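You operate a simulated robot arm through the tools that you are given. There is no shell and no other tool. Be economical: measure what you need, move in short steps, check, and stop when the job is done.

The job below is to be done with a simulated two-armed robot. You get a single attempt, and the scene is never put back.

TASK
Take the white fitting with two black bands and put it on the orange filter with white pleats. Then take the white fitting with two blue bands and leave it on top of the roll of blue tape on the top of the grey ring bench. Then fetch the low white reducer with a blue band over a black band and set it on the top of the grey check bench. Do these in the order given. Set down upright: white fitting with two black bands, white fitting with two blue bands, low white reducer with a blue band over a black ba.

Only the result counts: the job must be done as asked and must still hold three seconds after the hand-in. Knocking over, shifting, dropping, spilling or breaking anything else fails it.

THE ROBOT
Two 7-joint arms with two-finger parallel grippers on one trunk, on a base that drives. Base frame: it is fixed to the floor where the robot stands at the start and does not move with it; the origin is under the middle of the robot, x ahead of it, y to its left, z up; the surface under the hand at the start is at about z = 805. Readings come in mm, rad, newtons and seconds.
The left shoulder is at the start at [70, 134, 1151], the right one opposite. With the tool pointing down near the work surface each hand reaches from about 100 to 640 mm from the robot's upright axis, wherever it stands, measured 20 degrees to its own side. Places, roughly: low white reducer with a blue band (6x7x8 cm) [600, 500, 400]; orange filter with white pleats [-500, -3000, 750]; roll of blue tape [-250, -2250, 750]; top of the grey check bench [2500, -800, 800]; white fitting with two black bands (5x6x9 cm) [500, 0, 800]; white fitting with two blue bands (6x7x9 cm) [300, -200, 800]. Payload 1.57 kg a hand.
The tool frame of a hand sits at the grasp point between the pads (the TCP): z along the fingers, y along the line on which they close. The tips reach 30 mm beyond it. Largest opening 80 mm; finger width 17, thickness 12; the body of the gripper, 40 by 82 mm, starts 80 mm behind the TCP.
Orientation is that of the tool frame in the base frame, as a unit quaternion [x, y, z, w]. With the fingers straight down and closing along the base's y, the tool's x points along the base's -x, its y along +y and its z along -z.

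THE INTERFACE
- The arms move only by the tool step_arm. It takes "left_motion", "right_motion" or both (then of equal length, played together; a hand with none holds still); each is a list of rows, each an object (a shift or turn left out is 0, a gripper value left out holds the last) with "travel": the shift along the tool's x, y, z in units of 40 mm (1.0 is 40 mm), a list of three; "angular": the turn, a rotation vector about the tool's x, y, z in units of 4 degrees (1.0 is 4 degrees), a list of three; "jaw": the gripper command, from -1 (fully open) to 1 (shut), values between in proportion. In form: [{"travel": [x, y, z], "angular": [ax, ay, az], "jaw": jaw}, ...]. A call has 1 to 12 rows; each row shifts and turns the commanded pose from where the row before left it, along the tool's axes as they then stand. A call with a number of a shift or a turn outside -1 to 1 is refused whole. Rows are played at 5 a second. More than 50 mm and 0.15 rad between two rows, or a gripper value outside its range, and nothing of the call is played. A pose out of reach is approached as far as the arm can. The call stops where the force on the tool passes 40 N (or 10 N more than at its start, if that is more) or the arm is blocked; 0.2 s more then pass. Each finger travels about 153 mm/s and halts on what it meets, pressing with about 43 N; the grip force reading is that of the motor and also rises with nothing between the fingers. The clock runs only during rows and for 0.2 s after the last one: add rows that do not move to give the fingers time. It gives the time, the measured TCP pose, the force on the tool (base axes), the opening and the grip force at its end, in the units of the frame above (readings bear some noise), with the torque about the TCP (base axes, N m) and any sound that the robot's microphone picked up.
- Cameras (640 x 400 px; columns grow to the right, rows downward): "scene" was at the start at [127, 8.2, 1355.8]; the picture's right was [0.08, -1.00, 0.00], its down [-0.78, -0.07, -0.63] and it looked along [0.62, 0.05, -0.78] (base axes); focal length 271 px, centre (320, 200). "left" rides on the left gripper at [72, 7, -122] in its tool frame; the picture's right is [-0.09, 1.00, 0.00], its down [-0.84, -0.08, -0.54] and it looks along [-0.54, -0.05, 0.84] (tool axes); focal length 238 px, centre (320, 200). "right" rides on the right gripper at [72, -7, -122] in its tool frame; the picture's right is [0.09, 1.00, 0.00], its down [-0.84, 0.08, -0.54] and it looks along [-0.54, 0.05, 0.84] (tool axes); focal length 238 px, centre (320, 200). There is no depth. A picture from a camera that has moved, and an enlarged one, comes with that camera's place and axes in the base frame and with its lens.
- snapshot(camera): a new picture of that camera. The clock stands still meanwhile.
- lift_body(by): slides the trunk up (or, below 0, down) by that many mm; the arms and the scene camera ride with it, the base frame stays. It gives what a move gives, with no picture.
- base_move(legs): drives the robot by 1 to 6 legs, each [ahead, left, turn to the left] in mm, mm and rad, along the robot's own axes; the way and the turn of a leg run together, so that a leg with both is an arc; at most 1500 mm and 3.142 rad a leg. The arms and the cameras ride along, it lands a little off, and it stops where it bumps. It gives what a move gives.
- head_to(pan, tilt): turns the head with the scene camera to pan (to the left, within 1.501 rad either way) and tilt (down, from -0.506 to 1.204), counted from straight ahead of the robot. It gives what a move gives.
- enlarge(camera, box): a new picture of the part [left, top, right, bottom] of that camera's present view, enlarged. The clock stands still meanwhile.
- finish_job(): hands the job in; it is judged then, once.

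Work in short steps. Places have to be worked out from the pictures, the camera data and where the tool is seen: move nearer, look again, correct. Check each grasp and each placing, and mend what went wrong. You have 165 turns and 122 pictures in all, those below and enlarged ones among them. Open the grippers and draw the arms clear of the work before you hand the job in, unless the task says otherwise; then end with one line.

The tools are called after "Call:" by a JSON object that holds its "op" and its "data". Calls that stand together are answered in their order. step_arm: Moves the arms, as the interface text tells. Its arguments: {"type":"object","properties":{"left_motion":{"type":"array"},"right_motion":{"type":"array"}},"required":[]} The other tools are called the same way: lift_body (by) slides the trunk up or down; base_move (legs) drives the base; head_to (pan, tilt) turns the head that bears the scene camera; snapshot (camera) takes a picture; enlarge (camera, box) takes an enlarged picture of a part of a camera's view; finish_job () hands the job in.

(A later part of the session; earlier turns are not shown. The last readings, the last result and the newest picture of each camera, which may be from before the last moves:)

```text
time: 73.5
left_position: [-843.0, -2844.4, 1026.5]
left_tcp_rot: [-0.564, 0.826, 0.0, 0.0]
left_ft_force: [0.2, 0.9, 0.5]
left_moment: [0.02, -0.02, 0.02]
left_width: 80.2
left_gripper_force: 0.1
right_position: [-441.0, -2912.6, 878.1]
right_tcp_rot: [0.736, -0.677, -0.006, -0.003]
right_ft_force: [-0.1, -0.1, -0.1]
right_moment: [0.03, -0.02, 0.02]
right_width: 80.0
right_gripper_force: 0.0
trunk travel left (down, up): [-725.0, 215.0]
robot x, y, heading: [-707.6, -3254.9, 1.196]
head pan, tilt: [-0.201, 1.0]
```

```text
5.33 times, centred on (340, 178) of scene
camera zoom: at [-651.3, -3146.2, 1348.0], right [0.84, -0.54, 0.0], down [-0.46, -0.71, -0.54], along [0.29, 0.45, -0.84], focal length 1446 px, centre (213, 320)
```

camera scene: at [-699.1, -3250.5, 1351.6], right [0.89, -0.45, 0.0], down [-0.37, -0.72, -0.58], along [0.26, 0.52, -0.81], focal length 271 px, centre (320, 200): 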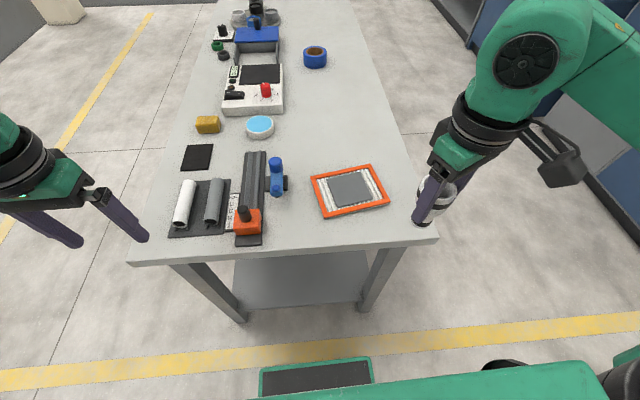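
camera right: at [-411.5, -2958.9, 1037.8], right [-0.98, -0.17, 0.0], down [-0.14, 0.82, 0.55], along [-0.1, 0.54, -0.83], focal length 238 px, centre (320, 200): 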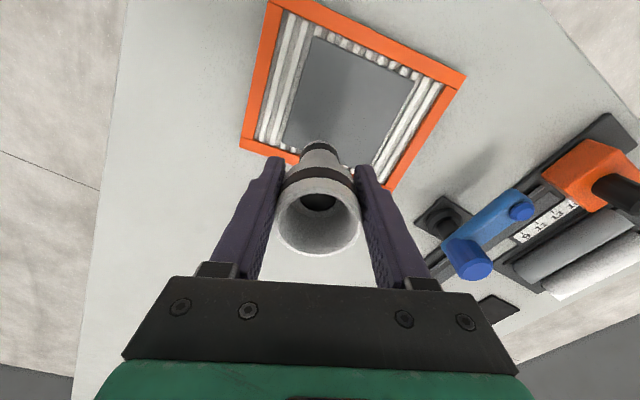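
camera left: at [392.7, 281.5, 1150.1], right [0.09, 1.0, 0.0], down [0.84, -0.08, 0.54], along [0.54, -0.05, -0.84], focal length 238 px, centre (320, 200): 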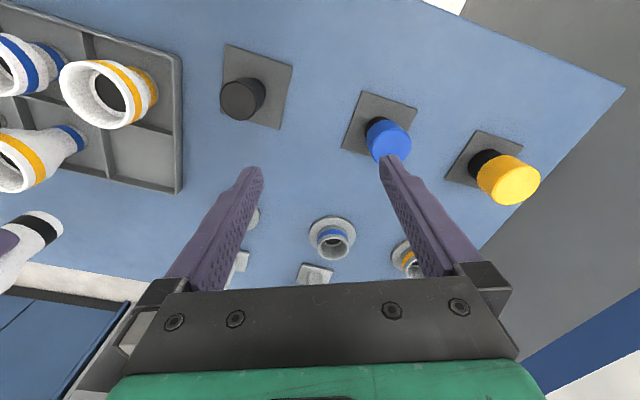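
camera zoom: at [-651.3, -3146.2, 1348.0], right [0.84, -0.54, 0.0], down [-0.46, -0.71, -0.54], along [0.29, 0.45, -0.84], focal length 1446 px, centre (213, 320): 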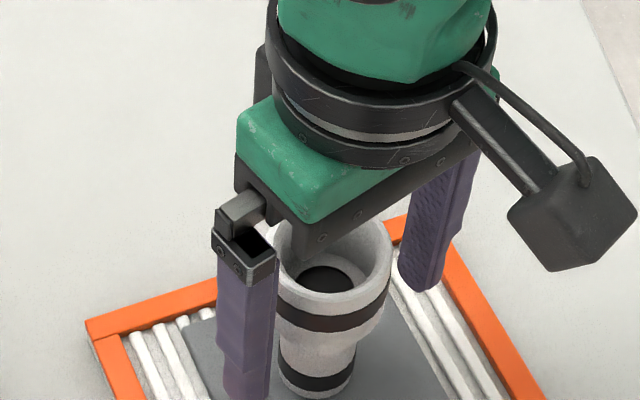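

It stands free. Lift straight up and verify.

Call:
{"op": "step_arm", "data": {"right_motion": [{"travel": [0, 0, -0.4]}, {"travel": [0, 0, -0.9]}, {"travel": [0, 0, -0.9]}, {"travel": [0, 0, -0.9]}, {"travel": [0, 0, -0.9]}, {}]}}

Call:
{"op": "enlarge", "data": {"camera": "scene", "box": [260, 110, 460, 235]}}

```text
time: 74.9
left_position: [-843.3, -2845.2, 1028.0]
left_tcp_rot: [-0.564, 0.825, 0.0, 0.0]
left_ft_force: [0.7, 0.4, 0.1]
left_moment: [-0.02, 0.02, 0.0]
left_width: 80.0
left_gripper_force: 0.1
right_position: [-441.8, -2911.7, 1037.4]
right_tcp_rot: [0.736, -0.677, -0.006, -0.003]
right_ft_force: [-0.3, 0.5, 0.2]
right_moment: [-0.01, 0.02, 0.0]
right_width: 80.1
right_gripper_force: 0.0
trunk travel left (down, up): [-725.0, 215.0]
robot x, y, heading: [-710.5, -3251.6, 1.201]
head pan, tilt: [-0.201, 1.0]
```

```text
3.20 times, centred on (360, 172) of scene
camera zoom: at [-650.9, -3146.0, 1348.0], right [0.84, -0.54, 0.0], down [-0.46, -0.71, -0.54], along [0.29, 0.45, -0.84], focal length 868 px, centre (192, 288)
```

zoom: 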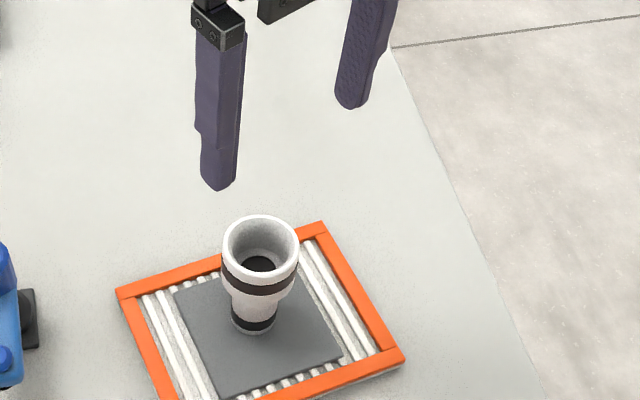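

Fitting one stands upright on the filter. Now I retrace the way back to the start table.

Call:
{"op": "base_move", "data": {"legs": [[-725, 0, 0], [0, 1094, 0], [1500, 0, 0], [1500, 0, 0], [790, 0, 0], [0, 0, -1.2]]}}

Call:
{"op": "head_to", "data": {"pan": 0, "tilt": 0.5}}

Call:
{"op": "snapshot", "data": {"camera": "scene"}}

```text
time: 104.9
left_position: [-176.4, 234.9, 1026.9]
left_tcp_rot: [0.026, 1.0, 0.0, -0.001]
left_ft_force: [0.3, -0.3, -0.1]
left_moment: [0.03, -0.04, 0.0]
left_width: 79.9
left_gripper_force: 0.0
right_position: [-115.0, -168.5, 1036.7]
right_tcp_rot: [-0.2, 0.98, 0.004, 0.007]
right_ft_force: [0.1, -0.4, -0.9]
right_moment: [-0.03, 0.01, -0.01]
right_width: 80.2
right_gripper_force: 0.0
trunk travel left (down, up): [-725.0, 215.0]
robot x, y, heading: [-519.4, -22.5, -0.049]
head pan, tilt: [-0.201, 1.0]
```

```text
time: 105.8
left_position: [-178.0, 233.7, 1027.4]
left_tcp_rot: [0.025, 1.0, 0.0, -0.001]
left_ft_force: [0.7, 0.5, -1.5]
left_moment: [0.0, -0.02, 0.02]
left_width: 80.0
left_gripper_force: 0.1
right_position: [-114.3, -168.3, 1036.0]
right_tcp_rot: [-0.199, 0.98, 0.003, 0.006]
right_ft_force: [-0.6, 0.8, -0.2]
right_moment: [0.04, 0.0, 0.0]
right_width: 79.9
right_gripper_force: 0.0
trunk travel left (down, up): [-725.0, 215.0]
robot x, y, heading: [-524.2, -19.2, -0.056]
head pan, tilt: [0.0, 0.499]
```

```text
87 pictures are left
camera scene: at [-380.0, -27.8, 1389.0], right [-0.05, -1.0, 0.0], down [-0.48, 0.02, -0.88], along [0.88, -0.05, -0.48], focal length 271 px, centre (320, 200)
```

scene: 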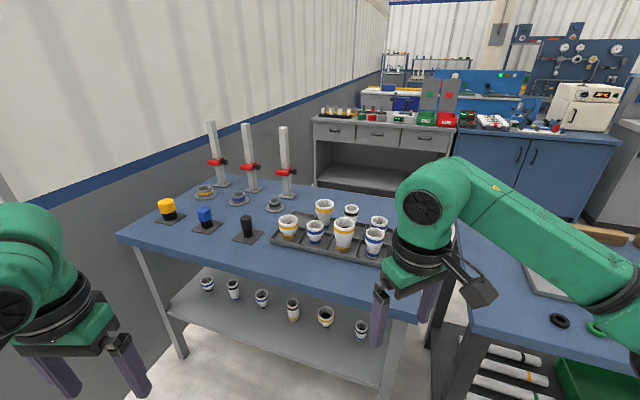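

The shelf with the reducers is visible under the table. I return to the start pose.

Call:
{"op": "base_move", "data": {"legs": [[0, 0, 0.056], [515, 19, 0]]}}

Call:
{"op": "head_to", "data": {"pan": -0.3, "tilt": 1.0}}

Call:
{"op": "snapshot", "data": {"camera": "scene"}}

Call:
{"op": "snapshot", "data": {"camera": "right"}}

```text
time: 109.2
left_position: [316.7, 268.5, 1027.1]
left_tcp_rot: [0.001, 1.0, 0.001, 0.0]
left_ft_force: [-0.7, 0.3, -0.9]
left_moment: [0.02, -0.01, -0.01]
left_width: 79.9
left_gripper_force: 0.0
right_position: [399.0, -129.8, 1036.5]
right_tcp_rot: [-0.223, 0.975, 0.003, 0.006]
right_ft_force: [-0.3, 0.2, -1.5]
right_moment: [0.0, 0.0, -0.02]
right_width: 80.1
right_gripper_force: 0.1
trunk travel left (down, up): [-725.0, 215.0]
robot x, y, heading: [-15.3, -4.4, -0.004]
head pan, tilt: [0.0, 0.499]
```

```text
time: 110.2
left_position: [318.4, 268.2, 1027.8]
left_tcp_rot: [0.002, 1.0, -0.001, 0.0]
left_ft_force: [0.2, -0.3, 0.3]
left_moment: [-0.02, 0.02, -0.03]
left_width: 79.9
left_gripper_force: 0.0
right_position: [398.3, -129.5, 1035.9]
right_tcp_rot: [-0.224, 0.975, 0.004, 0.006]
right_ft_force: [-0.5, -0.2, 0.2]
right_moment: [0.01, 0.0, -0.02]
right_width: 80.1
right_gripper_force: 0.2
trunk travel left (down, up): [-725.0, 215.0]
robot x, y, heading: [-10.4, -4.1, -0.007]
head pan, tilt: [-0.3, 1.0]
```

```text
86 pictures are left
camera scene: at [103.4, -22.6, 1348.1], right [-0.3, -0.95, 0.0], down [-0.8, 0.25, -0.54], along [0.52, -0.16, -0.84], focal length 271 px, centre (320, 200)
```

scene: 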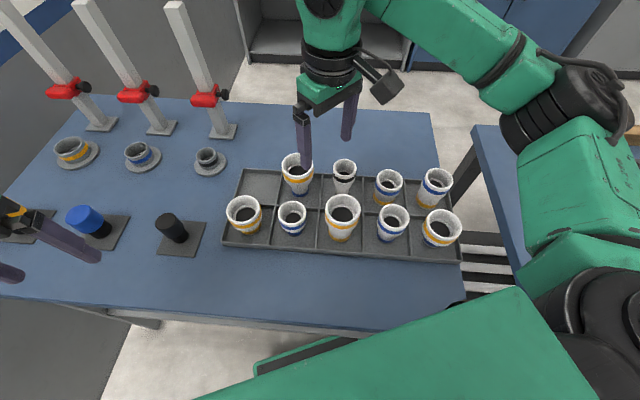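

```text
85 pictures are left
camera right: at [335.7, -167.0, 1156.2], right [-0.52, 0.86, 0.0], down [0.71, 0.43, 0.55], along [0.47, 0.29, -0.83], focal length 238 px, centre (320, 200)
```

right: 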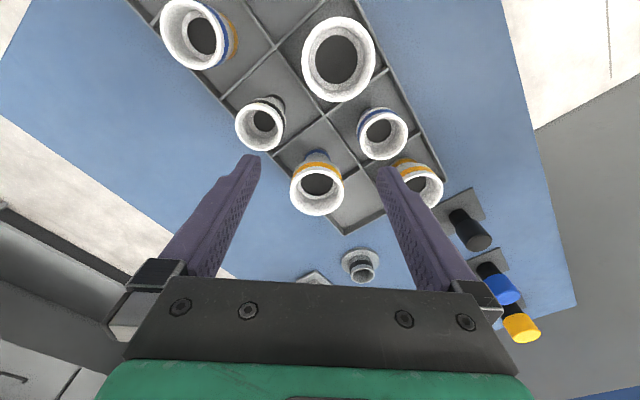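

The two-blue fitting's rim is near [310,-233,893]. I move the hand over it, removing the slight hand tilt left from contact.

Call:
{"op": "step_arm", "data": {"right_motion": [{"travel": [0.78, -0.34, 0]}, {"travel": [0.78, -0.34, 0]}, {"travel": [0.78, -0.34, 0]}, {"travel": [0.78, -0.34, 0]}, {"angular": [0.07, 0.19, 0]}, {}]}}

Call:
{"op": "snapshot", "data": {"camera": "right"}}

Call:
{"op": "enlarge", "data": {"camera": "scene", "box": [220, 140, 480, 290]}}

```text
time: 111.6
left_position: [319.0, 269.2, 1027.4]
left_tcp_rot: [0.002, 1.0, 0.001, 0.0]
left_ft_force: [0.8, -0.2, -0.4]
left_moment: [0.0, 0.0, -0.07]
left_width: 80.0
left_gripper_force: 0.0
right_position: [311.7, -234.0, 1036.0]
right_tcp_rot: [-0.223, 0.975, -0.001, 0.001]
right_ft_force: [-0.3, -0.3, -0.4]
right_moment: [-0.02, -0.01, -0.02]
right_width: 80.0
right_gripper_force: 0.1
trunk travel left (down, up): [-725.0, 215.0]
robot x, y, heading: [-11.4, -7.0, -0.003]
head pan, tilt: [-0.3, 1.0]
```

```text
84 pictures are left
camera right: at [250.2, -269.9, 1157.2], right [-0.52, 0.86, 0.0], down [0.72, 0.43, 0.54], along [0.47, 0.28, -0.84], focal length 238 px, centre (320, 200)
```

right: 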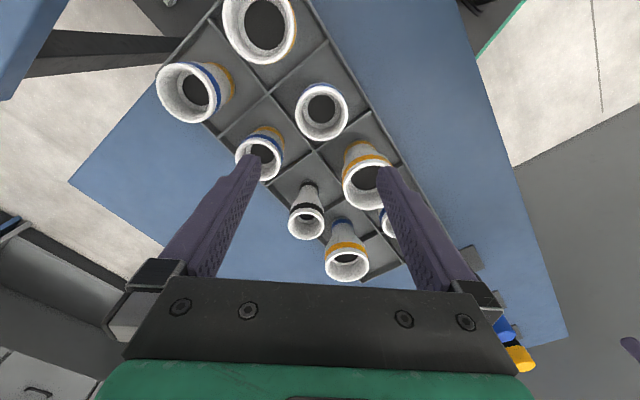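

```text
2.46 times, centred on (350, 215) of scene
camera zoom: at [103.5, -22.7, 1348.0], right [-0.3, -0.95, 0.0], down [-0.8, 0.25, -0.54], along [0.52, -0.16, -0.84], focal length 667 px, centre (246, 163)
```

zoom: 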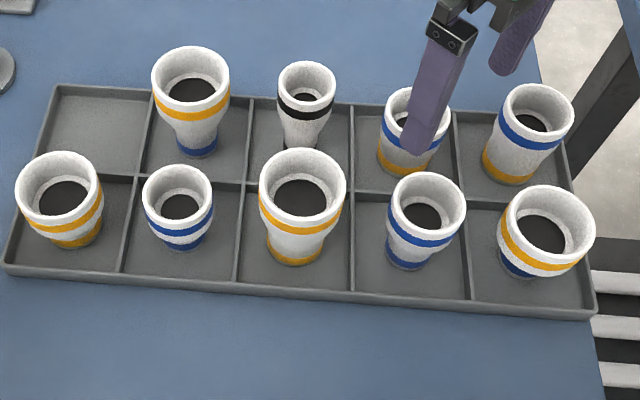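

Refined rim centre is [303,-236]. I shift a little and lower to z≈945, then check.

Call:
{"op": "step_arm", "data": {"right_motion": [{"travel": [0.22, 0.05, 0]}, {"travel": [0, 0, 0.8]}, {"travel": [0, 0, 0.8]}, {"travel": [0, 0, 0.7]}, {}]}}

Call:
{"op": "snapshot", "data": {"camera": "right"}}

Call:
{"op": "enlarge", "data": {"camera": "scene", "box": [300, 120, 500, 245]}}

```text
time: 112.8
left_position: [318.0, 270.0, 1029.0]
left_tcp_rot: [0.001, 1.0, 0.0, 0.001]
left_ft_force: [1.2, 0.7, 0.3]
left_moment: [0.02, 0.0, 0.02]
left_width: 79.9
left_gripper_force: 0.1
right_position: [300.3, -237.2, 942.2]
right_tcp_rot: [-0.224, 0.975, -0.001, 0.0]
right_ft_force: [0.1, 0.3, -0.2]
right_moment: [0.02, 0.01, 0.0]
right_width: 80.0
right_gripper_force: 0.0
trunk travel left (down, up): [-725.0, 215.0]
robot x, y, heading: [-14.1, -1.0, -0.001]
head pan, tilt: [-0.3, 1.0]
```

```text
82 pictures are left
camera right: at [238.7, -273.7, 1064.1], right [-0.52, 0.86, 0.0], down [0.72, 0.43, 0.54], along [0.47, 0.28, -0.84], focal length 238 px, centre (320, 200)
```

right: 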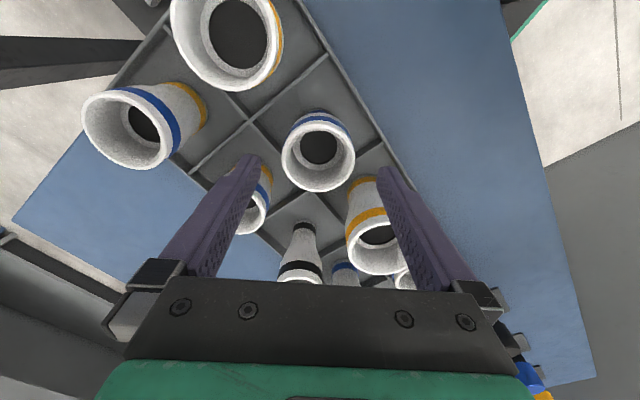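

```text
3.20 times, centred on (400, 182) of scene
camera zoom: at [103.6, -22.7, 1348.0], right [-0.3, -0.95, 0.0], down [-0.8, 0.25, -0.54], along [0.52, -0.16, -0.84], focal length 868 px, centre (64, 256)
```

zoom: 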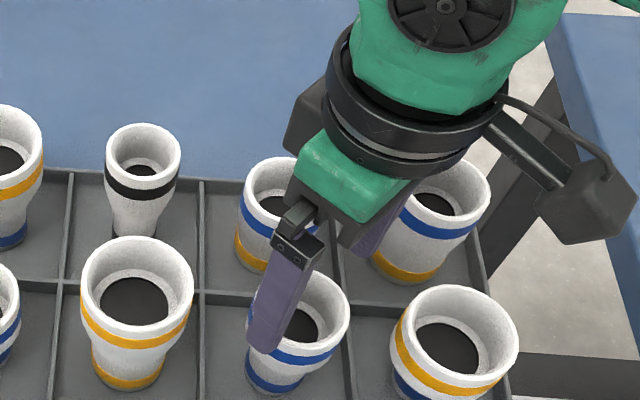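

Centred on rim [300,-239,893]. Descend to z≈873 and close.

Call:
{"op": "step_arm", "data": {"right_motion": [{"travel": [0, -0.04, 0.6]}, {"travel": [0, 0, 0.6]}, {"travel": [0, 0, 0.52]}, {}, {"jaw": -0.4}, {"jaw": 0.2}, {"jaw": 1}, {"jaw": 1}]}}

Call:
{"op": "snapshot", "data": {"camera": "right"}}

```text
time: 114.6
left_position: [318.2, 269.3, 1026.9]
left_tcp_rot: [0.002, 1.0, 0.0, 0.0]
left_ft_force: [-0.5, 0.2, 1.1]
left_moment: [-0.03, 0.03, 0.01]
left_width: 80.1
left_gripper_force: 0.0
right_position: [302.0, -237.9, 873.1]
right_tcp_rot: [-0.224, 0.975, -0.001, 0.0]
right_ft_force: [-0.3, -0.6, -0.5]
right_moment: [-0.04, 0.01, -0.01]
right_width: 60.4
right_gripper_force: 43.3
trunk travel left (down, up): [-725.0, 215.0]
robot x, y, heading: [-15.6, -2.4, -0.002]
head pan, tilt: [-0.3, 1.0]
```

```text
80 pictures are left
camera right: at [240.3, -274.0, 993.9], right [-0.52, 0.86, 0.0], down [0.72, 0.43, 0.54], along [0.47, 0.28, -0.84], focal length 238 px, centre (320, 200)
```

right: 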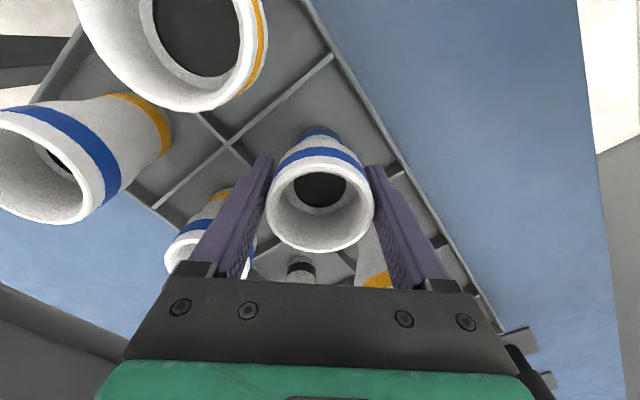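

Gripped at 60 mm. Lift straight up.

Call:
{"op": "step_arm", "data": {"right_motion": [{"travel": [0, 0, -0.4]}, {"travel": [0, 0, -0.8]}, {"travel": [0, 0, -0.9]}, {"travel": [0, 0, -0.9]}, {"travel": [0, 0, -0.9]}, {"travel": [0, 0, -0.3]}, {}]}}

Call:
{"op": "snapshot", "data": {"camera": "scene"}}

```text
time: 116.2
left_position: [317.7, 269.7, 1028.6]
left_tcp_rot: [0.002, 1.0, 0.0, 0.0]
left_ft_force: [0.2, -0.2, -0.9]
left_moment: [0.01, -0.03, -0.01]
left_width: 80.0
left_gripper_force: 0.1
right_position: [301.8, -237.0, 1041.9]
right_tcp_rot: [-0.223, 0.975, -0.001, 0.0]
right_ft_force: [-0.3, 0.2, -1.0]
right_moment: [0.01, 0.0, 0.0]
right_width: 60.4
right_gripper_force: 43.0
trunk travel left (down, up): [-725.0, 215.0]
robot x, y, heading: [-13.7, -0.5, -0.004]
head pan, tilt: [-0.3, 1.0]
```

```text
79 pictures are left
camera scene: at [103.7, -22.9, 1348.0], right [-0.3, -0.95, 0.0], down [-0.8, 0.25, -0.54], along [0.52, -0.16, -0.84], focal length 271 px, centre (320, 200)
```

scene: 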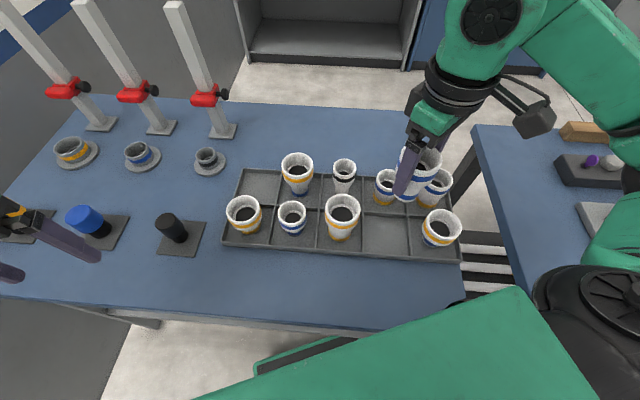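

Holding it cleanly. Drive back the same way round to the bench's far end, turning there to face back.

Call:
{"op": "base_move", "data": {"legs": [[-590, 0, 0], [0, 0, -1.94], [1500, 0, 0], [1500, 0, 0], [750, 0, 0], [0, 0, 3.14]]}}

Call:
{"op": "head_to", "data": {"pan": -1.0, "tilt": 0.5}}

Call:
{"op": "snapshot", "data": {"camera": "scene"}}

```text
time: 149.1
left_position: [-2085.9, -3067.4, 1027.0]
left_tcp_rot: [-0.545, 0.838, 0.0, 0.0]
left_ft_force: [-0.2, -0.7, 0.0]
left_moment: [0.02, 0.02, 0.0]
left_width: 79.9
left_gripper_force: 0.2
right_position: [-1630.7, -3285.1, 1041.0]
right_tcp_rot: [0.72, -0.694, 0.001, -0.001]
right_ft_force: [-0.7, -0.3, -0.2]
right_moment: [-0.01, 0.0, 0.01]
right_width: 60.2
right_gripper_force: 43.1
trunk travel left (down, up): [-725.0, 215.0]
robot x, y, heading: [-1970.0, -3482.0, 1.159]
head pan, tilt: [-0.3, 1.0]
```

```text
time: 150.2
left_position: [-2086.3, -3067.6, 1027.3]
left_tcp_rot: [-0.544, 0.839, 0.0, 0.0]
left_ft_force: [-1.0, 0.2, 0.0]
left_moment: [0.02, 0.01, -0.02]
left_width: 80.0
left_gripper_force: 0.2
right_position: [-1630.0, -3285.8, 1041.6]
right_tcp_rot: [0.72, -0.694, 0.001, 0.0]
right_ft_force: [0.6, 0.0, -1.9]
right_moment: [-0.01, 0.0, -0.01]
right_width: 60.3
right_gripper_force: 43.0
trunk travel left (down, up): [-725.0, 215.0]
robot x, y, heading: [-1969.0, -3484.2, 1.154]
head pan, tilt: [-1.0, 0.499]
```

```text
78 pictures are left
camera scene: at [-1858.9, -3419.7, 1389.0], right [0.15, -0.99, 0.0], down [-0.47, -0.07, -0.88], along [0.87, 0.13, -0.48], focal length 271 px, centre (320, 200)
```

scene: 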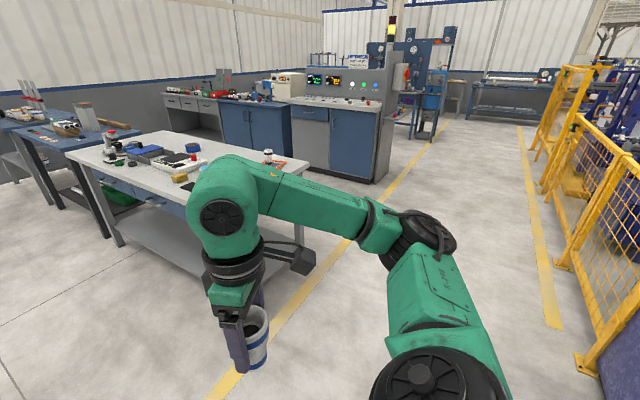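

Path at the +x side is clear. Strafe right past the end, drive up beside the bench, then turn to face it.

Call:
{"op": "base_move", "data": {"legs": [[0, 0, 0.045], [0, -1000, 0], [0, -950, 0], [800, 0, 0], [780, 0, 0], [0, 0, 1.557]]}}

Call:
{"op": "head_to", "data": {"pan": -0.1, "tilt": 0.8}}

Call:
{"op": "snapshot", "data": {"camera": "scene"}}

```text
time: 171.6
left_position: [28.7, -2886.1, 1026.8]
left_tcp_rot: [0.979, -0.203, 0.001, 0.0]
left_ft_force: [0.0, -0.5, 0.4]
left_moment: [-0.02, 0.0, 0.01]
left_width: 80.1
left_gripper_force: 0.0
right_position: [242.4, -2427.6, 1041.8]
right_tcp_rot: [1.0, 0.023, 0.0, -0.001]
right_ft_force: [-0.4, 0.0, -0.9]
right_moment: [-0.01, 0.02, -0.03]
right_width: 60.3
right_gripper_force: 42.9
trunk travel left (down, up): [-725.0, 215.0]
robot x, y, heading: [444.1, -2768.9, 2.733]
head pan, tilt: [-1.0, 0.499]
```

```text
time: 172.8
left_position: [27.9, -2885.6, 1027.3]
left_tcp_rot: [0.979, -0.204, 0.0, 0.0]
left_ft_force: [0.2, 0.1, 0.1]
left_moment: [0.01, 0.01, 0.03]
left_width: 80.0
left_gripper_force: 0.0
right_position: [242.4, -2429.2, 1041.2]
right_tcp_rot: [1.0, 0.022, -0.001, -0.001]
right_ft_force: [-1.0, 0.1, -0.6]
right_moment: [0.01, 0.0, 0.02]
right_width: 60.6
right_gripper_force: 43.4
trunk travel left (down, up): [-725.0, 215.0]
robot x, y, heading: [438.8, -2765.3, 2.735]
head pan, tilt: [-0.099, 0.799]
```

```text
77 pictures are left
camera scene: at [325.8, -2706.1, 1363.1], right [0.49, 0.87, 0.0], down [0.63, -0.35, -0.7], along [-0.61, 0.34, -0.72], focal length 271 px, centre (320, 200)
```

scene: 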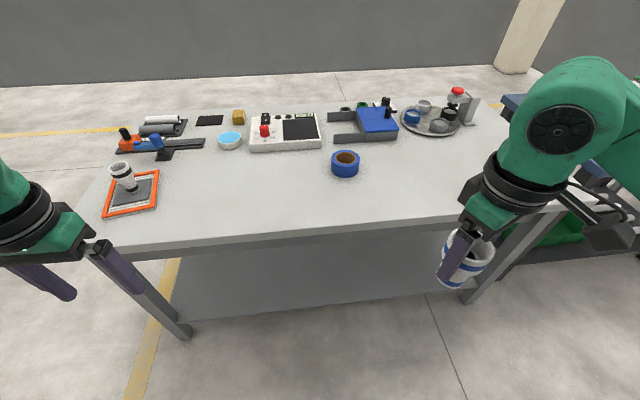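

Fitting one still stands well. The tape roll is 826 ahead and 166 right. I drive 270 mm nearer and measure again.

Call:
{"op": "base_move", "data": {"legs": [[270, 0, 0]]}}

Call:
{"op": "head_to", "data": {"pan": -0.25, "tilt": 0.95}}

Call:
{"op": "snapshot", "data": {"camera": "scene"}}

Call:
{"op": "enlarge", "data": {"camera": "scene", "box": [240, 120, 480, 270]}}

```text
time: 174.8
left_position: [-223.1, -2775.1, 1027.7]
left_tcp_rot: [0.979, -0.206, 0.0, -0.001]
left_ft_force: [0.3, 0.6, 0.5]
left_moment: [-0.01, 0.01, 0.02]
left_width: 79.8
left_gripper_force: 0.1
right_position: [-4.0, -2317.9, 1042.1]
right_tcp_rot: [1.0, 0.019, -0.001, -0.001]
right_ft_force: [0.0, 0.9, -0.1]
right_moment: [-0.04, 0.01, 0.02]
right_width: 60.4
right_gripper_force: 43.1
trunk travel left (down, up): [-725.0, 215.0]
robot x, y, heading: [194.0, -2658.7, 2.731]
head pan, tilt: [-0.099, 0.799]
```

```text
time: 175.4
left_position: [-222.6, -2772.6, 1027.3]
left_tcp_rot: [0.979, -0.206, 0.0, 0.0]
left_ft_force: [-0.1, 0.2, 0.9]
left_moment: [-0.04, -0.02, 0.03]
left_width: 80.0
left_gripper_force: 0.0
right_position: [-6.1, -2317.0, 1040.6]
right_tcp_rot: [1.0, 0.019, 0.0, -0.001]
right_ft_force: [-0.4, -0.3, -2.3]
right_moment: [-0.02, 0.01, 0.0]
right_width: 59.9
right_gripper_force: 43.0
trunk travel left (down, up): [-725.0, 215.0]
robot x, y, heading: [187.7, -2658.9, 2.73]
head pan, tilt: [-0.25, 0.949]
```

```text
76 pictures are left
camera scene: at [88.8, -2590.7, 1351.6], right [0.62, 0.79, 0.0], down [0.64, -0.5, -0.58], along [-0.46, 0.36, -0.81], focal length 271 px, centre (320, 200)
```

scene: 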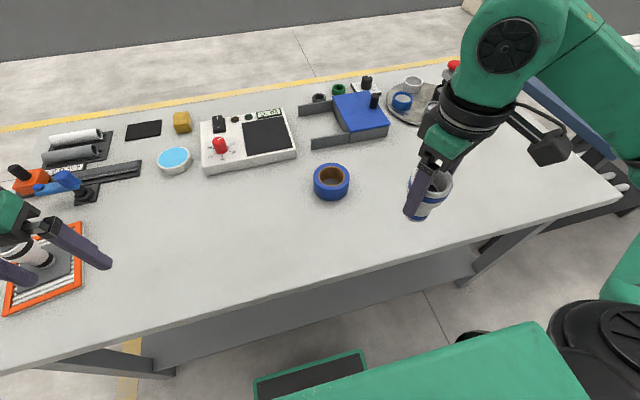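

```text
2.67 times, centred on (360, 195) of scene
camera zoom: at [88.8, -2590.7, 1351.6], right [0.62, 0.79, 0.0], down [0.64, -0.5, -0.58], along [-0.46, 0.36, -0.81], focal length 723 px, centre (213, 213)
```

zoom: 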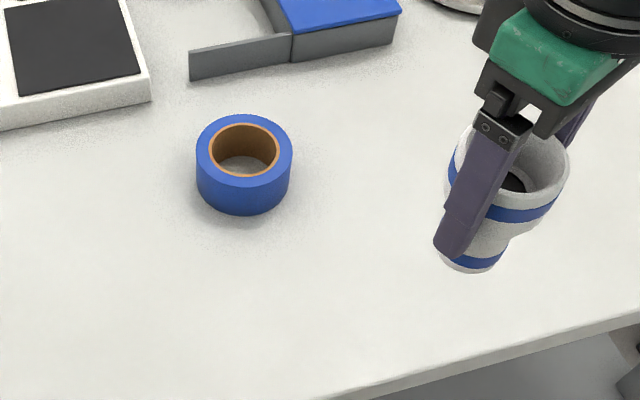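

The roll has a hole about 65 mm wide, so I need to see whether it is open and how wide the fitting's base is. I enlarge both.

Call:
{"op": "enlarge", "data": {"camera": "scene", "box": [306, 150, 362, 210]}}

Call:
{"op": "enlarge", "data": {"camera": "scene", "box": [390, 150, 470, 230]}}

```text
6.67 times, centred on (334, 180) of scene
camera zoom: at [88.8, -2590.7, 1351.6], right [0.62, 0.79, 0.0], down [0.64, -0.5, -0.58], along [-0.46, 0.36, -0.81], focal length 1807 px, centre (227, 333)
```

zoom: 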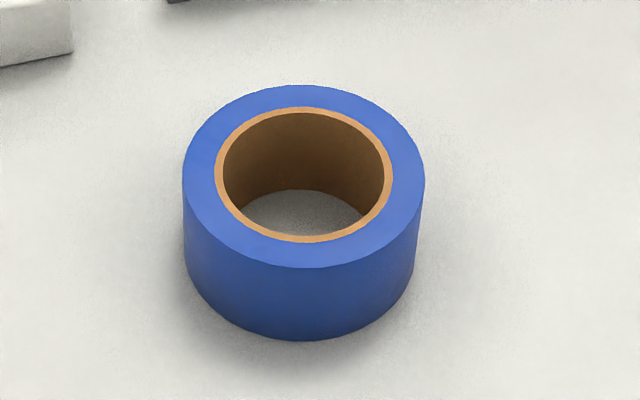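

```text
5.00 times, centred on (430, 190) of scene
camera zoom: at [88.8, -2590.7, 1351.6], right [0.62, 0.79, 0.0], down [0.64, -0.5, -0.58], along [-0.46, 0.36, -0.81], focal length 1355 px, centre (-230, 250)
```

zoom: 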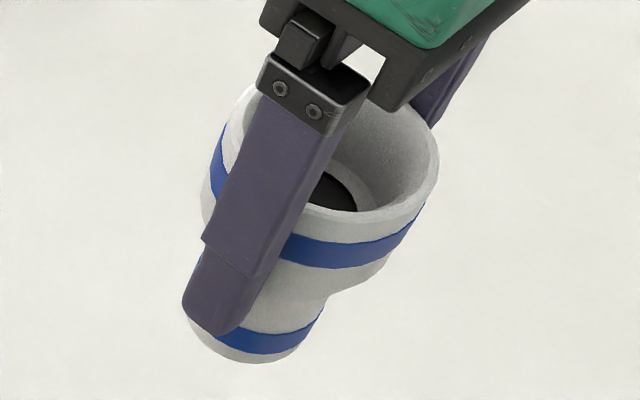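

Roll: outer ≈89 mm, hole ≈59 mm, top at z≈847, centre ≈[-236,-2300]. The fitting's base (~46 mm) would drop through the middle, so I aim ~31 mm off centre, on the ring toward the robot at ≈[-208,-2312], where the weight is well supported. First I move above it.

Call:
{"op": "step_arm", "data": {"right_motion": [{"travel": [-0.84, -0.053, 0]}, {"travel": [-0.84, -0.053, 0]}, {"travel": [-0.84, -0.053, 0]}, {"travel": [-0.84, -0.053, 0]}, {"travel": [-0.84, -0.053, 0]}, {"travel": [-0.84, -0.053, 0]}, {}]}}

Call:
{"op": "snapshot", "data": {"camera": "right"}}

Call:
{"op": "enlarge", "data": {"camera": "scene", "box": [270, 80, 430, 220]}}

```text
time: 177.1
left_position: [-222.1, -2774.7, 1027.5]
left_tcp_rot: [0.978, -0.207, -0.001, 0.001]
left_ft_force: [0.3, -0.7, -0.2]
left_moment: [0.04, 0.02, 0.01]
left_width: 80.1
left_gripper_force: 0.0
right_position: [-183.7, -2312.0, 1037.9]
right_tcp_rot: [1.0, 0.019, 0.0, -0.001]
right_ft_force: [0.3, 0.2, -0.5]
right_moment: [0.01, -0.01, 0.02]
right_width: 60.1
right_gripper_force: 42.2
right hand out of reach, approached as far as the arm can: row 6
trunk travel left (down, up): [-725.0, 215.0]
robot x, y, heading: [191.0, -2656.9, 2.722]
head pan, tilt: [-0.25, 0.949]
```

```text
72 pictures are left
camera right: at [-113.1, -2301.2, 1160.0], right [0.13, -0.99, 0.0], down [-0.83, -0.11, 0.54], along [-0.54, -0.07, -0.84], focal length 238 px, centre (320, 200)
```

right: 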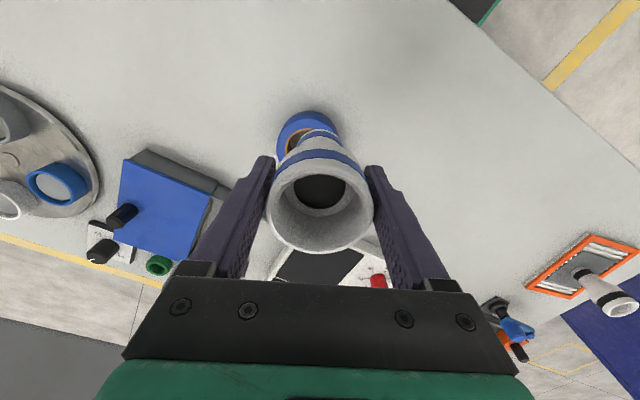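

```text
2.86 times, centred on (350, 150) of scene
camera zoom: at [89.8, -2590.7, 1351.6], right [0.62, 0.79, 0.0], down [0.64, -0.5, -0.58], along [-0.46, 0.36, -0.81], focal length 774 px, centre (234, 343)
```

zoom: 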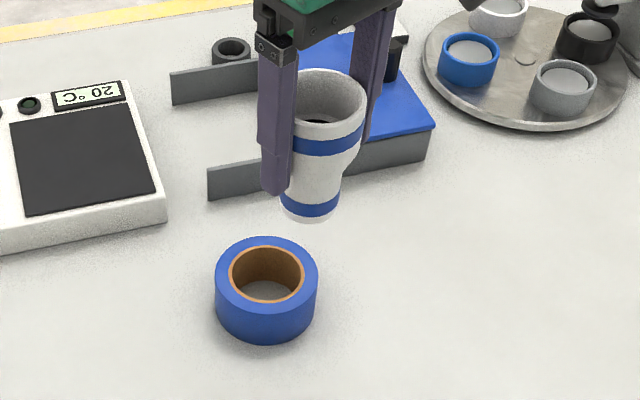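

The arm reached its limit at this height, short by 25 mm. The reach is better lower down, so I lower to z≈955 (fitting base ~890, above the roll) and then complete the shift.

Call:
{"op": "step_arm", "data": {"right_motion": [{"travel": [0, 0, 0.7]}, {"travel": [0, 0, 0.7]}, {"travel": [0, 0, 0.7]}, {"travel": [-0.3, 0, 0]}, {"travel": [-0.3, 0, 0]}, {}]}}

Call:
{"op": "enlarge", "data": {"camera": "scene", "box": [270, 80, 430, 220]}}

Call:
{"op": "snapshot", "data": {"camera": "right"}}

```text
time: 178.4
left_position: [-221.8, -2773.7, 1027.3]
left_tcp_rot: [0.979, -0.206, 0.0, 0.001]
left_ft_force: [-0.1, 0.4, 0.0]
left_moment: [-0.01, 0.01, 0.04]
left_width: 80.0
left_gripper_force: 0.1
right_position: [-207.2, -2314.5, 956.5]
right_tcp_rot: [1.0, 0.017, -0.001, 0.0]
right_ft_force: [-0.9, -1.1, -1.2]
right_moment: [0.02, 0.03, -0.01]
right_width: 60.4
right_gripper_force: 42.7
trunk travel left (down, up): [-725.0, 215.0]
robot x, y, heading: [192.9, -2659.9, 2.727]
head pan, tilt: [-0.25, 0.949]
```

```text
2.86 times, centred on (350, 150) of scene
camera zoom: at [89.6, -2590.4, 1351.6], right [0.62, 0.79, 0.0], down [0.64, -0.5, -0.58], along [-0.46, 0.36, -0.81], focal length 774 px, centre (234, 343)
```

zoom: 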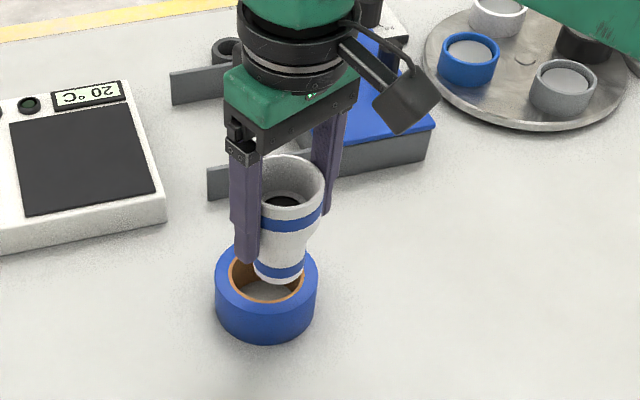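

```text
69 pictures are left
camera right: at [-135.7, -2304.3, 1077.6], right [0.13, -0.99, 0.0], down [-0.83, -0.11, 0.54], along [-0.54, -0.07, -0.84], focal length 238 px, centre (320, 200)
```

right: 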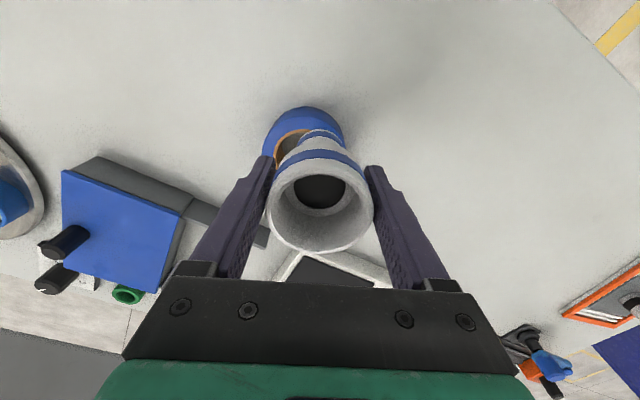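

Base is at ≈[-208,-2312], roll centre ≈[-237,-2300]: 31 mm offset onto the ring. I nudge 2 mm outward and lower to just above it.

Call:
{"op": "step_arm", "data": {"right_motion": [{"travel": [0.05, 0.02, 0.4]}, {"travel": [0, 0, 0.35]}, {"travel": [0, 0, 0.1]}, {}]}}

Call:
{"op": "enlarge", "data": {"camera": "scene", "box": [286, 110, 382, 220]}}

```text
time: 179.4
left_position: [-222.6, -2775.3, 1028.0]
left_tcp_rot: [0.979, -0.206, 0.0, 0.0]
left_ft_force: [-0.1, -0.1, 0.5]
left_moment: [-0.02, -0.01, 0.02]
left_width: 79.9
left_gripper_force: 0.1
right_position: [-205.3, -2315.4, 924.3]
right_tcp_rot: [1.0, 0.019, 0.0, -0.001]
right_ft_force: [0.1, -0.7, -1.6]
right_moment: [0.0, 0.01, -0.02]
right_width: 60.3
right_gripper_force: 43.2
trunk travel left (down, up): [-725.0, 215.0]
robot x, y, heading: [193.6, -2659.4, 2.723]
head pan, tilt: [-0.25, 0.949]
```

```text
3.64 times, centred on (334, 165) of scene
camera zoom: at [89.3, -2590.9, 1351.6], right [0.62, 0.79, 0.0], down [0.64, -0.5, -0.58], along [-0.46, 0.36, -0.81], focal length 986 px, centre (269, 327)
```

zoom: 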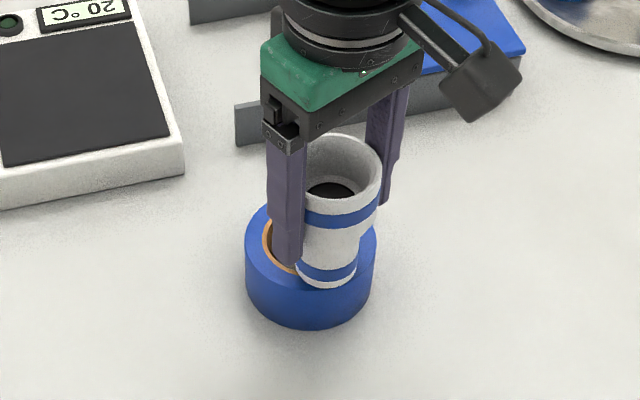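

Base ~35 mm off the centre, fully over the ring region. I lower in 2 mm steps to contact.

Call:
{"op": "step_arm", "data": {"right_motion": [{"travel": [-0.04, 0, 0.05]}, {"travel": [0, 0, 0.05]}, {"travel": [0, 0, 0.05]}, {"travel": [0, 0, 0.05]}, {}]}}

```text
time: 180.7
left_position: [-222.5, -2773.7, 1027.7]
left_tcp_rot: [0.978, -0.206, 0.0, 0.0]
left_ft_force: [-0.1, 0.5, -0.8]
left_moment: [0.0, 0.01, 0.02]
left_width: 79.9
left_gripper_force: 0.0
right_position: [-206.7, -2314.1, 917.3]
right_tcp_rot: [1.0, 0.016, -0.001, -0.001]
right_ft_force: [0.4, -0.2, -1.0]
right_moment: [0.0, 0.0, 0.01]
right_width: 60.4
right_gripper_force: 42.9
trunk travel left (down, up): [-725.0, 215.0]
robot x, y, heading: [192.0, -2661.0, 2.727]
head pan, tilt: [-0.25, 0.949]
```

Call:
{"op": "step_arm", "data": {"right_motion": [{"travel": [0, 0, 0.05]}, {"travel": [0, 0, 0.05]}, {}]}}

Call:
{"op": "enlarge", "data": {"camera": "scene", "box": [300, 140, 372, 215]}}

```text
time: 181.4
left_position: [-221.1, -2774.1, 1028.8]
left_tcp_rot: [0.979, -0.206, 0.001, 0.001]
left_ft_force: [-0.5, 0.4, -0.4]
left_moment: [-0.01, 0.05, 0.01]
left_width: 80.0
left_gripper_force: 0.0
right_position: [-207.8, -2314.3, 912.5]
right_tcp_rot: [1.0, 0.016, 0.0, -0.001]
right_ft_force: [0.7, 0.6, 0.9]
right_moment: [0.03, -0.01, -0.02]
right_width: 60.0
right_gripper_force: 43.2
trunk travel left (down, up): [-725.0, 215.0]
robot x, y, heading: [191.7, -2660.5, 2.729]
head pan, tilt: [-0.25, 0.949]
```

```text
5.33 times, centred on (336, 178) of scene
camera zoom: at [89.4, -2591.0, 1351.6], right [0.62, 0.79, 0.0], down [0.64, -0.5, -0.58], along [-0.46, 0.36, -0.81], focal length 1446 px, centre (235, 320)
```

zoom: 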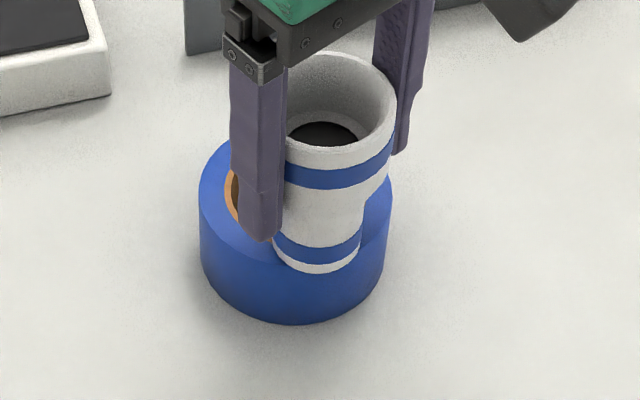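

Nearly touching, the base overhanging outward as planned. Continue in 1.5 mm steps.

Call:
{"op": "step_arm", "data": {"right_motion": [{"travel": [0, 0, 0.04]}, {"travel": [0, 0, 0.04]}, {}]}}

```text
time: 182.2
left_position: [-221.5, -2775.6, 1028.1]
left_tcp_rot: [0.978, -0.207, 0.0, 0.0]
left_ft_force: [0.7, 0.9, -0.7]
left_moment: [-0.01, 0.02, 0.01]
left_width: 80.0
left_gripper_force: 0.0
right_position: [-205.4, -2314.8, 911.6]
right_tcp_rot: [1.0, 0.017, -0.005, -0.002]
right_ft_force: [-4.4, 8.0, 27.1]
right_moment: [0.48, 0.32, -0.04]
right_width: 60.3
right_gripper_force: 42.9
trunk travel left (down, up): [-725.0, 215.0]
robot x, y, heading: [191.9, -2654.2, 2.725]
head pan, tilt: [-0.25, 0.949]
```

Contact at TCP 912. The moments place the support force within 2 mm of the base centre, so it's well balanced. I relieve and open gently.

Call:
{"op": "step_arm", "data": {"right_motion": [{"travel": [0, 0, -0.04]}, {}, {"jaw": -0.4}, {"jaw": -0.55}, {"jaw": -0.7}, {"jaw": -1}, {}]}}

Call:
{"op": "enlarge", "data": {"camera": "scene", "box": [300, 120, 396, 215]}}

```text
time: 183.8
left_position: [-221.4, -2774.3, 1026.6]
left_tcp_rot: [0.979, -0.206, 0.0, -0.001]
left_ft_force: [1.0, 0.3, -0.1]
left_moment: [0.01, -0.03, 0.01]
left_width: 79.9
left_gripper_force: 0.0
right_position: [-206.5, -2314.8, 909.5]
right_tcp_rot: [1.0, 0.018, 0.0, -0.002]
right_ft_force: [-0.5, 0.0, -0.4]
right_moment: [-0.02, 0.01, -0.03]
right_width: 79.9
right_gripper_force: 0.1
trunk travel left (down, up): [-725.0, 215.0]
robot x, y, heading: [195.4, -2658.9, 2.725]
head pan, tilt: [-0.25, 0.949]
```

```text
4.21 times, centred on (348, 168) of scene
camera zoom: at [89.5, -2591.2, 1351.6], right [0.62, 0.79, 0.0], down [0.64, -0.5, -0.58], along [-0.46, 0.36, -0.81], focal length 1141 px, centre (202, 337)
```

zoom: 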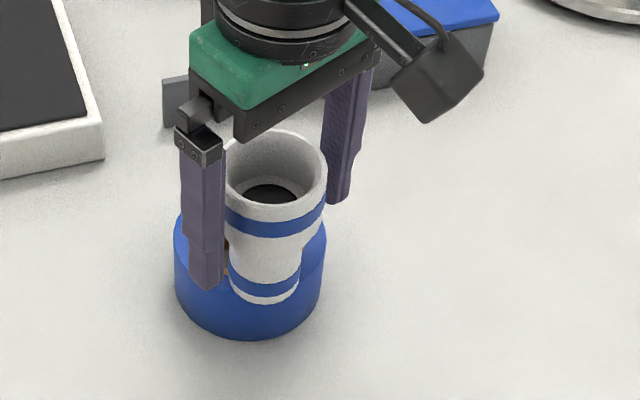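

It stands. Before lifting I check the finger clearance with the wrist camera.

Call:
{"op": "snapshot", "data": {"camera": "right"}}

```text
65 pictures are left
camera right: at [-134.8, -2304.9, 1031.6], right [0.13, -0.99, 0.0], down [-0.83, -0.11, 0.54], along [-0.54, -0.07, -0.84], focal length 238 px, centre (320, 200)
```

right: 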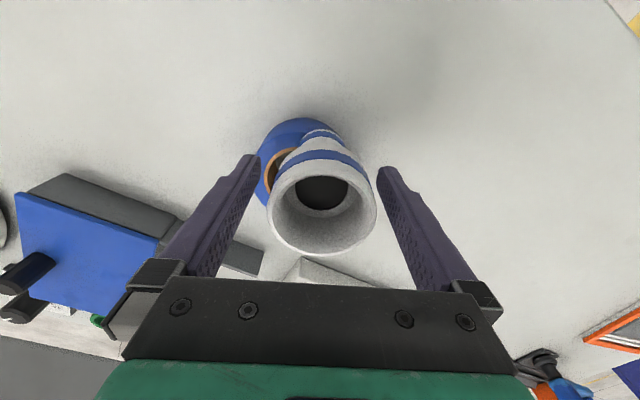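

Both fingers are clear. Lift straight up and re-check.

Call:
{"op": "step_arm", "data": {"right_motion": [{"travel": [0, 0, -0.3]}, {"travel": [0, 0, -0.6]}, {"travel": [0, 0, -0.9]}, {"travel": [0, 0, -0.9]}, {"travel": [0.9, 0, 0]}, {"travel": [0.9, 0, 0]}, {"travel": [0.9, 0, 0]}, {}]}}

Call:
{"op": "enlarge", "data": {"camera": "scene", "box": [280, 100, 400, 220]}}

```text
time: 185.7
left_position: [-222.8, -2775.8, 1027.5]
left_tcp_rot: [0.979, -0.206, 0.001, -0.001]
left_ft_force: [0.3, -0.1, 0.2]
left_moment: [0.02, -0.02, 0.03]
left_width: 80.0
left_gripper_force: 0.1
right_position: [-95.8, -2306.3, 983.6]
right_tcp_rot: [1.0, 0.019, 0.0, -0.001]
right_ft_force: [0.2, 0.0, 1.0]
right_moment: [0.03, -0.02, -0.01]
right_width: 79.9
right_gripper_force: 0.0
right hand out of reach, approached as far as the arm can: row 3, 4
trunk travel left (down, up): [-725.0, 215.0]
robot x, y, heading: [193.9, -2660.2, 2.725]
head pan, tilt: [-0.25, 0.949]
```

```text
3.33 times, centred on (340, 160) of scene
camera zoom: at [88.7, -2591.1, 1351.5], right [0.62, 0.79, 0.0], down [0.64, -0.5, -0.58], along [-0.46, 0.36, -0.81], focal length 904 px, centre (253, 333)
```

zoom: 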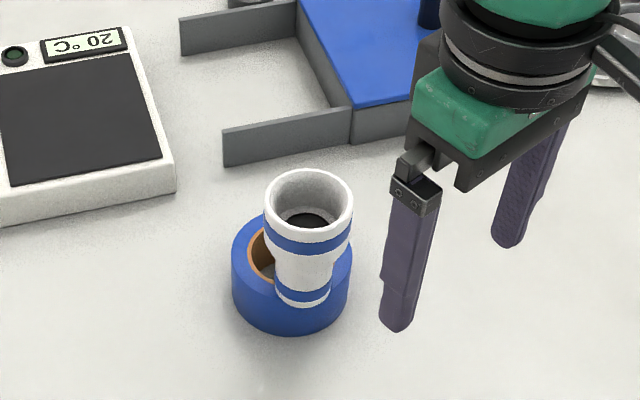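

Fitting two stands upright on the roll. I raise the hand, then drive the reverse path round to the start table.

Call:
{"op": "step_arm", "data": {"right_motion": [{"travel": [0.5, 0, -0.5]}, {"travel": [0.5, 0, -0.5]}, {"travel": [0.5, 0, -0.4]}, {}]}}

Call:
{"op": "base_move", "data": {"legs": [[-270, 0, 0], [0, 0, -1.525], [-1580, 0, 0], [0, 1000, 0], [0, 980, 0]]}}

Call:
{"op": "snapshot", "data": {"camera": "scene"}}

```text
time: 186.7
left_position: [-222.2, -2774.6, 1027.1]
left_tcp_rot: [0.979, -0.206, 0.0, 0.0]
left_ft_force: [0.1, -0.3, -0.5]
left_moment: [0.0, -0.03, 0.0]
left_width: 79.6
left_gripper_force: 0.0
right_position: [-35.8, -2304.9, 1042.1]
right_tcp_rot: [1.0, 0.019, 0.0, -0.001]
right_ft_force: [0.7, 0.1, -0.1]
right_moment: [0.06, -0.01, -0.01]
right_width: 80.0
right_gripper_force: 0.1
trunk travel left (down, up): [-725.0, 215.0]
robot x, y, heading: [193.0, -2658.8, 2.733]
head pan, tilt: [-0.25, 0.949]
```

```text
refused: -1580 is not a number from -1500 to 1500
```

```text
63 pictures are left
camera scene: at [89.1, -2591.0, 1351.6], right [0.62, 0.79, 0.0], down [0.64, -0.5, -0.58], along [-0.46, 0.36, -0.81], focal length 271 px, centre (320, 200)
```

scene: 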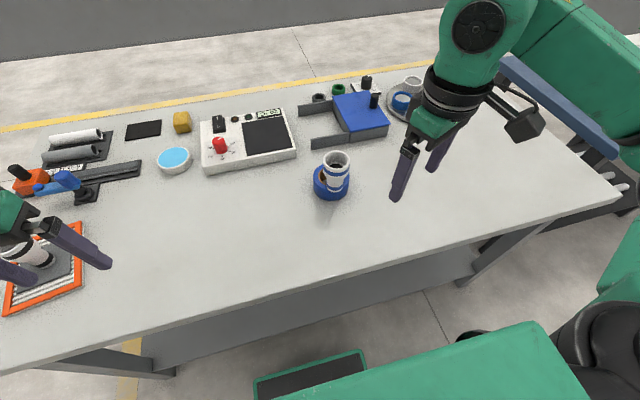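

The drive was refused for an over-long leg. I split it.

Call:
{"op": "base_move", "data": {"legs": [[-270, 0, 0], [0, 0, -1.53], [-800, 0, 0], [-780, 0, 0], [0, 1000, 0], [0, 980, 0]]}}

Call:
{"op": "head_to", "data": {"pan": 0, "tilt": 0.5}}

Call:
{"op": "snapshot", "data": {"camera": "scene"}}

```text
time: 209.5
left_position: [-2095.0, -3039.6, 1028.0]
left_tcp_rot: [-0.545, 0.838, 0.001, 0.0]
left_ft_force: [-0.3, -0.1, -0.5]
left_moment: [0.02, 0.01, -0.05]
left_width: 79.9
left_gripper_force: 0.0
right_position: [-1627.9, -3226.6, 1041.3]
right_tcp_rot: [0.72, -0.694, 0.0, -0.001]
right_ft_force: [0.2, -0.6, 0.8]
right_moment: [0.01, -0.02, -0.02]
right_width: 80.0
right_gripper_force: 0.0
trunk travel left (down, up): [-725.0, 215.0]
robot x, y, heading: [-1980.3, -3451.6, 1.154]
head pan, tilt: [-0.25, 0.949]
```

```text
time: 210.4
left_position: [-2095.6, -3039.4, 1028.2]
left_tcp_rot: [-0.546, 0.838, -0.001, 0.0]
left_ft_force: [0.0, 0.4, 0.3]
left_moment: [-0.03, -0.01, 0.0]
left_width: 80.1
left_gripper_force: 0.1
right_position: [-1626.7, -3225.6, 1042.1]
right_tcp_rot: [0.72, -0.694, 0.0, -0.001]
right_ft_force: [0.8, 0.2, -0.2]
right_moment: [0.02, -0.01, 0.0]
right_width: 79.7
right_gripper_force: 0.2
trunk travel left (down, up): [-725.0, 215.0]
robot x, y, heading: [-1975.6, -3453.9, 1.151]
head pan, tilt: [0.0, 0.499]
```

```text
62 pictures are left
camera scene: at [-1921.2, -3321.7, 1389.0], right [0.91, -0.41, 0.0], down [-0.19, -0.44, -0.88], along [0.36, 0.8, -0.48], focal length 271 px, centre (320, 200)
```

scene: 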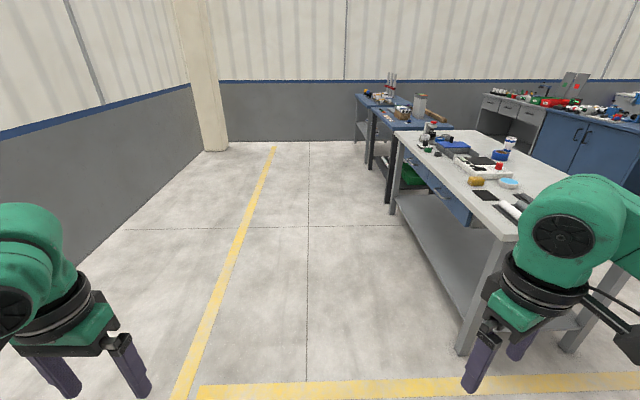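

Now forward to near the table's left side, stopping well before the wall, then turn to face the table squarely.

Call:
{"op": "base_move", "data": {"legs": [[1500, 0, 0], [1500, 0, 0], [1120, 100, 0], [0, 0, -1.57]]}}

Call:
{"op": "head_to", "data": {"pan": 0.3, "tilt": 0.7}}

Call:
{"op": "snapshot", "data": {"camera": "scene"}}

```text
time: 233.9
left_position: [-48.1, 484.6, 1027.0]
left_tcp_rot: [0.189, 0.982, 0.0, 0.001]
left_ft_force: [0.2, -0.6, -0.1]
left_moment: [0.0, 0.02, 0.0]
left_width: 80.1
left_gripper_force: 0.1
right_position: [-217.6, 8.2, 1040.8]
right_tcp_rot: [-0.038, 0.999, 0.0, 0.0]
right_ft_force: [-0.1, 0.2, -1.1]
right_moment: [-0.01, -0.01, 0.0]
right_width: 80.1
right_gripper_force: 0.0
trunk travel left (down, up): [-725.0, 215.0]
robot x, y, heading: [-457.4, 353.1, -0.383]
head pan, tilt: [0.0, 0.499]
```

```text
time: 234.7
left_position: [-49.3, 484.0, 1027.6]
left_tcp_rot: [0.189, 0.982, 0.0, 0.0]
left_ft_force: [-0.4, -0.6, 0.4]
left_moment: [0.0, 0.02, -0.02]
left_width: 80.0
left_gripper_force: 0.0
right_position: [-218.3, 6.8, 1042.0]
right_tcp_rot: [-0.038, 0.999, -0.001, 0.0]
right_ft_force: [0.1, 1.0, 0.2]
right_moment: [0.0, 0.03, -0.01]
right_width: 79.9
right_gripper_force: 0.1
trunk travel left (down, up): [-725.0, 215.0]
robot x, y, heading: [-459.7, 351.5, -0.381]
head pan, tilt: [0.3, 0.7]
```

```text
61 pictures are left
camera scene: at [-325.5, 328.5, 1371.4], right [-0.08, -1.0, 0.0], down [-0.64, 0.05, -0.77], along [0.76, -0.06, -0.64], focal length 271 px, centre (320, 200)
```

scene: 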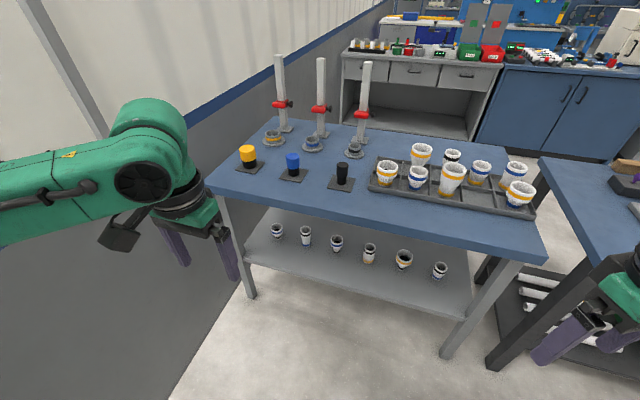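

I enlarge the shelf to find the blue-over-black reducer.

Call:
{"op": "enlarge", "data": {"camera": "scene", "box": [240, 200, 460, 310]}}

```text
2.91 times, centred on (350, 255) of scene
camera zoom: at [-325.5, 328.5, 1371.4], right [-0.08, -1.0, 0.0], down [-0.64, 0.05, -0.77], along [0.76, -0.06, -0.64], focal length 789 px, centre (233, 40)
```

zoom: 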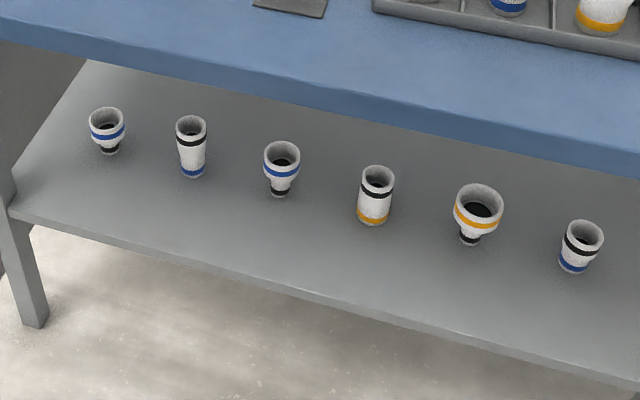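

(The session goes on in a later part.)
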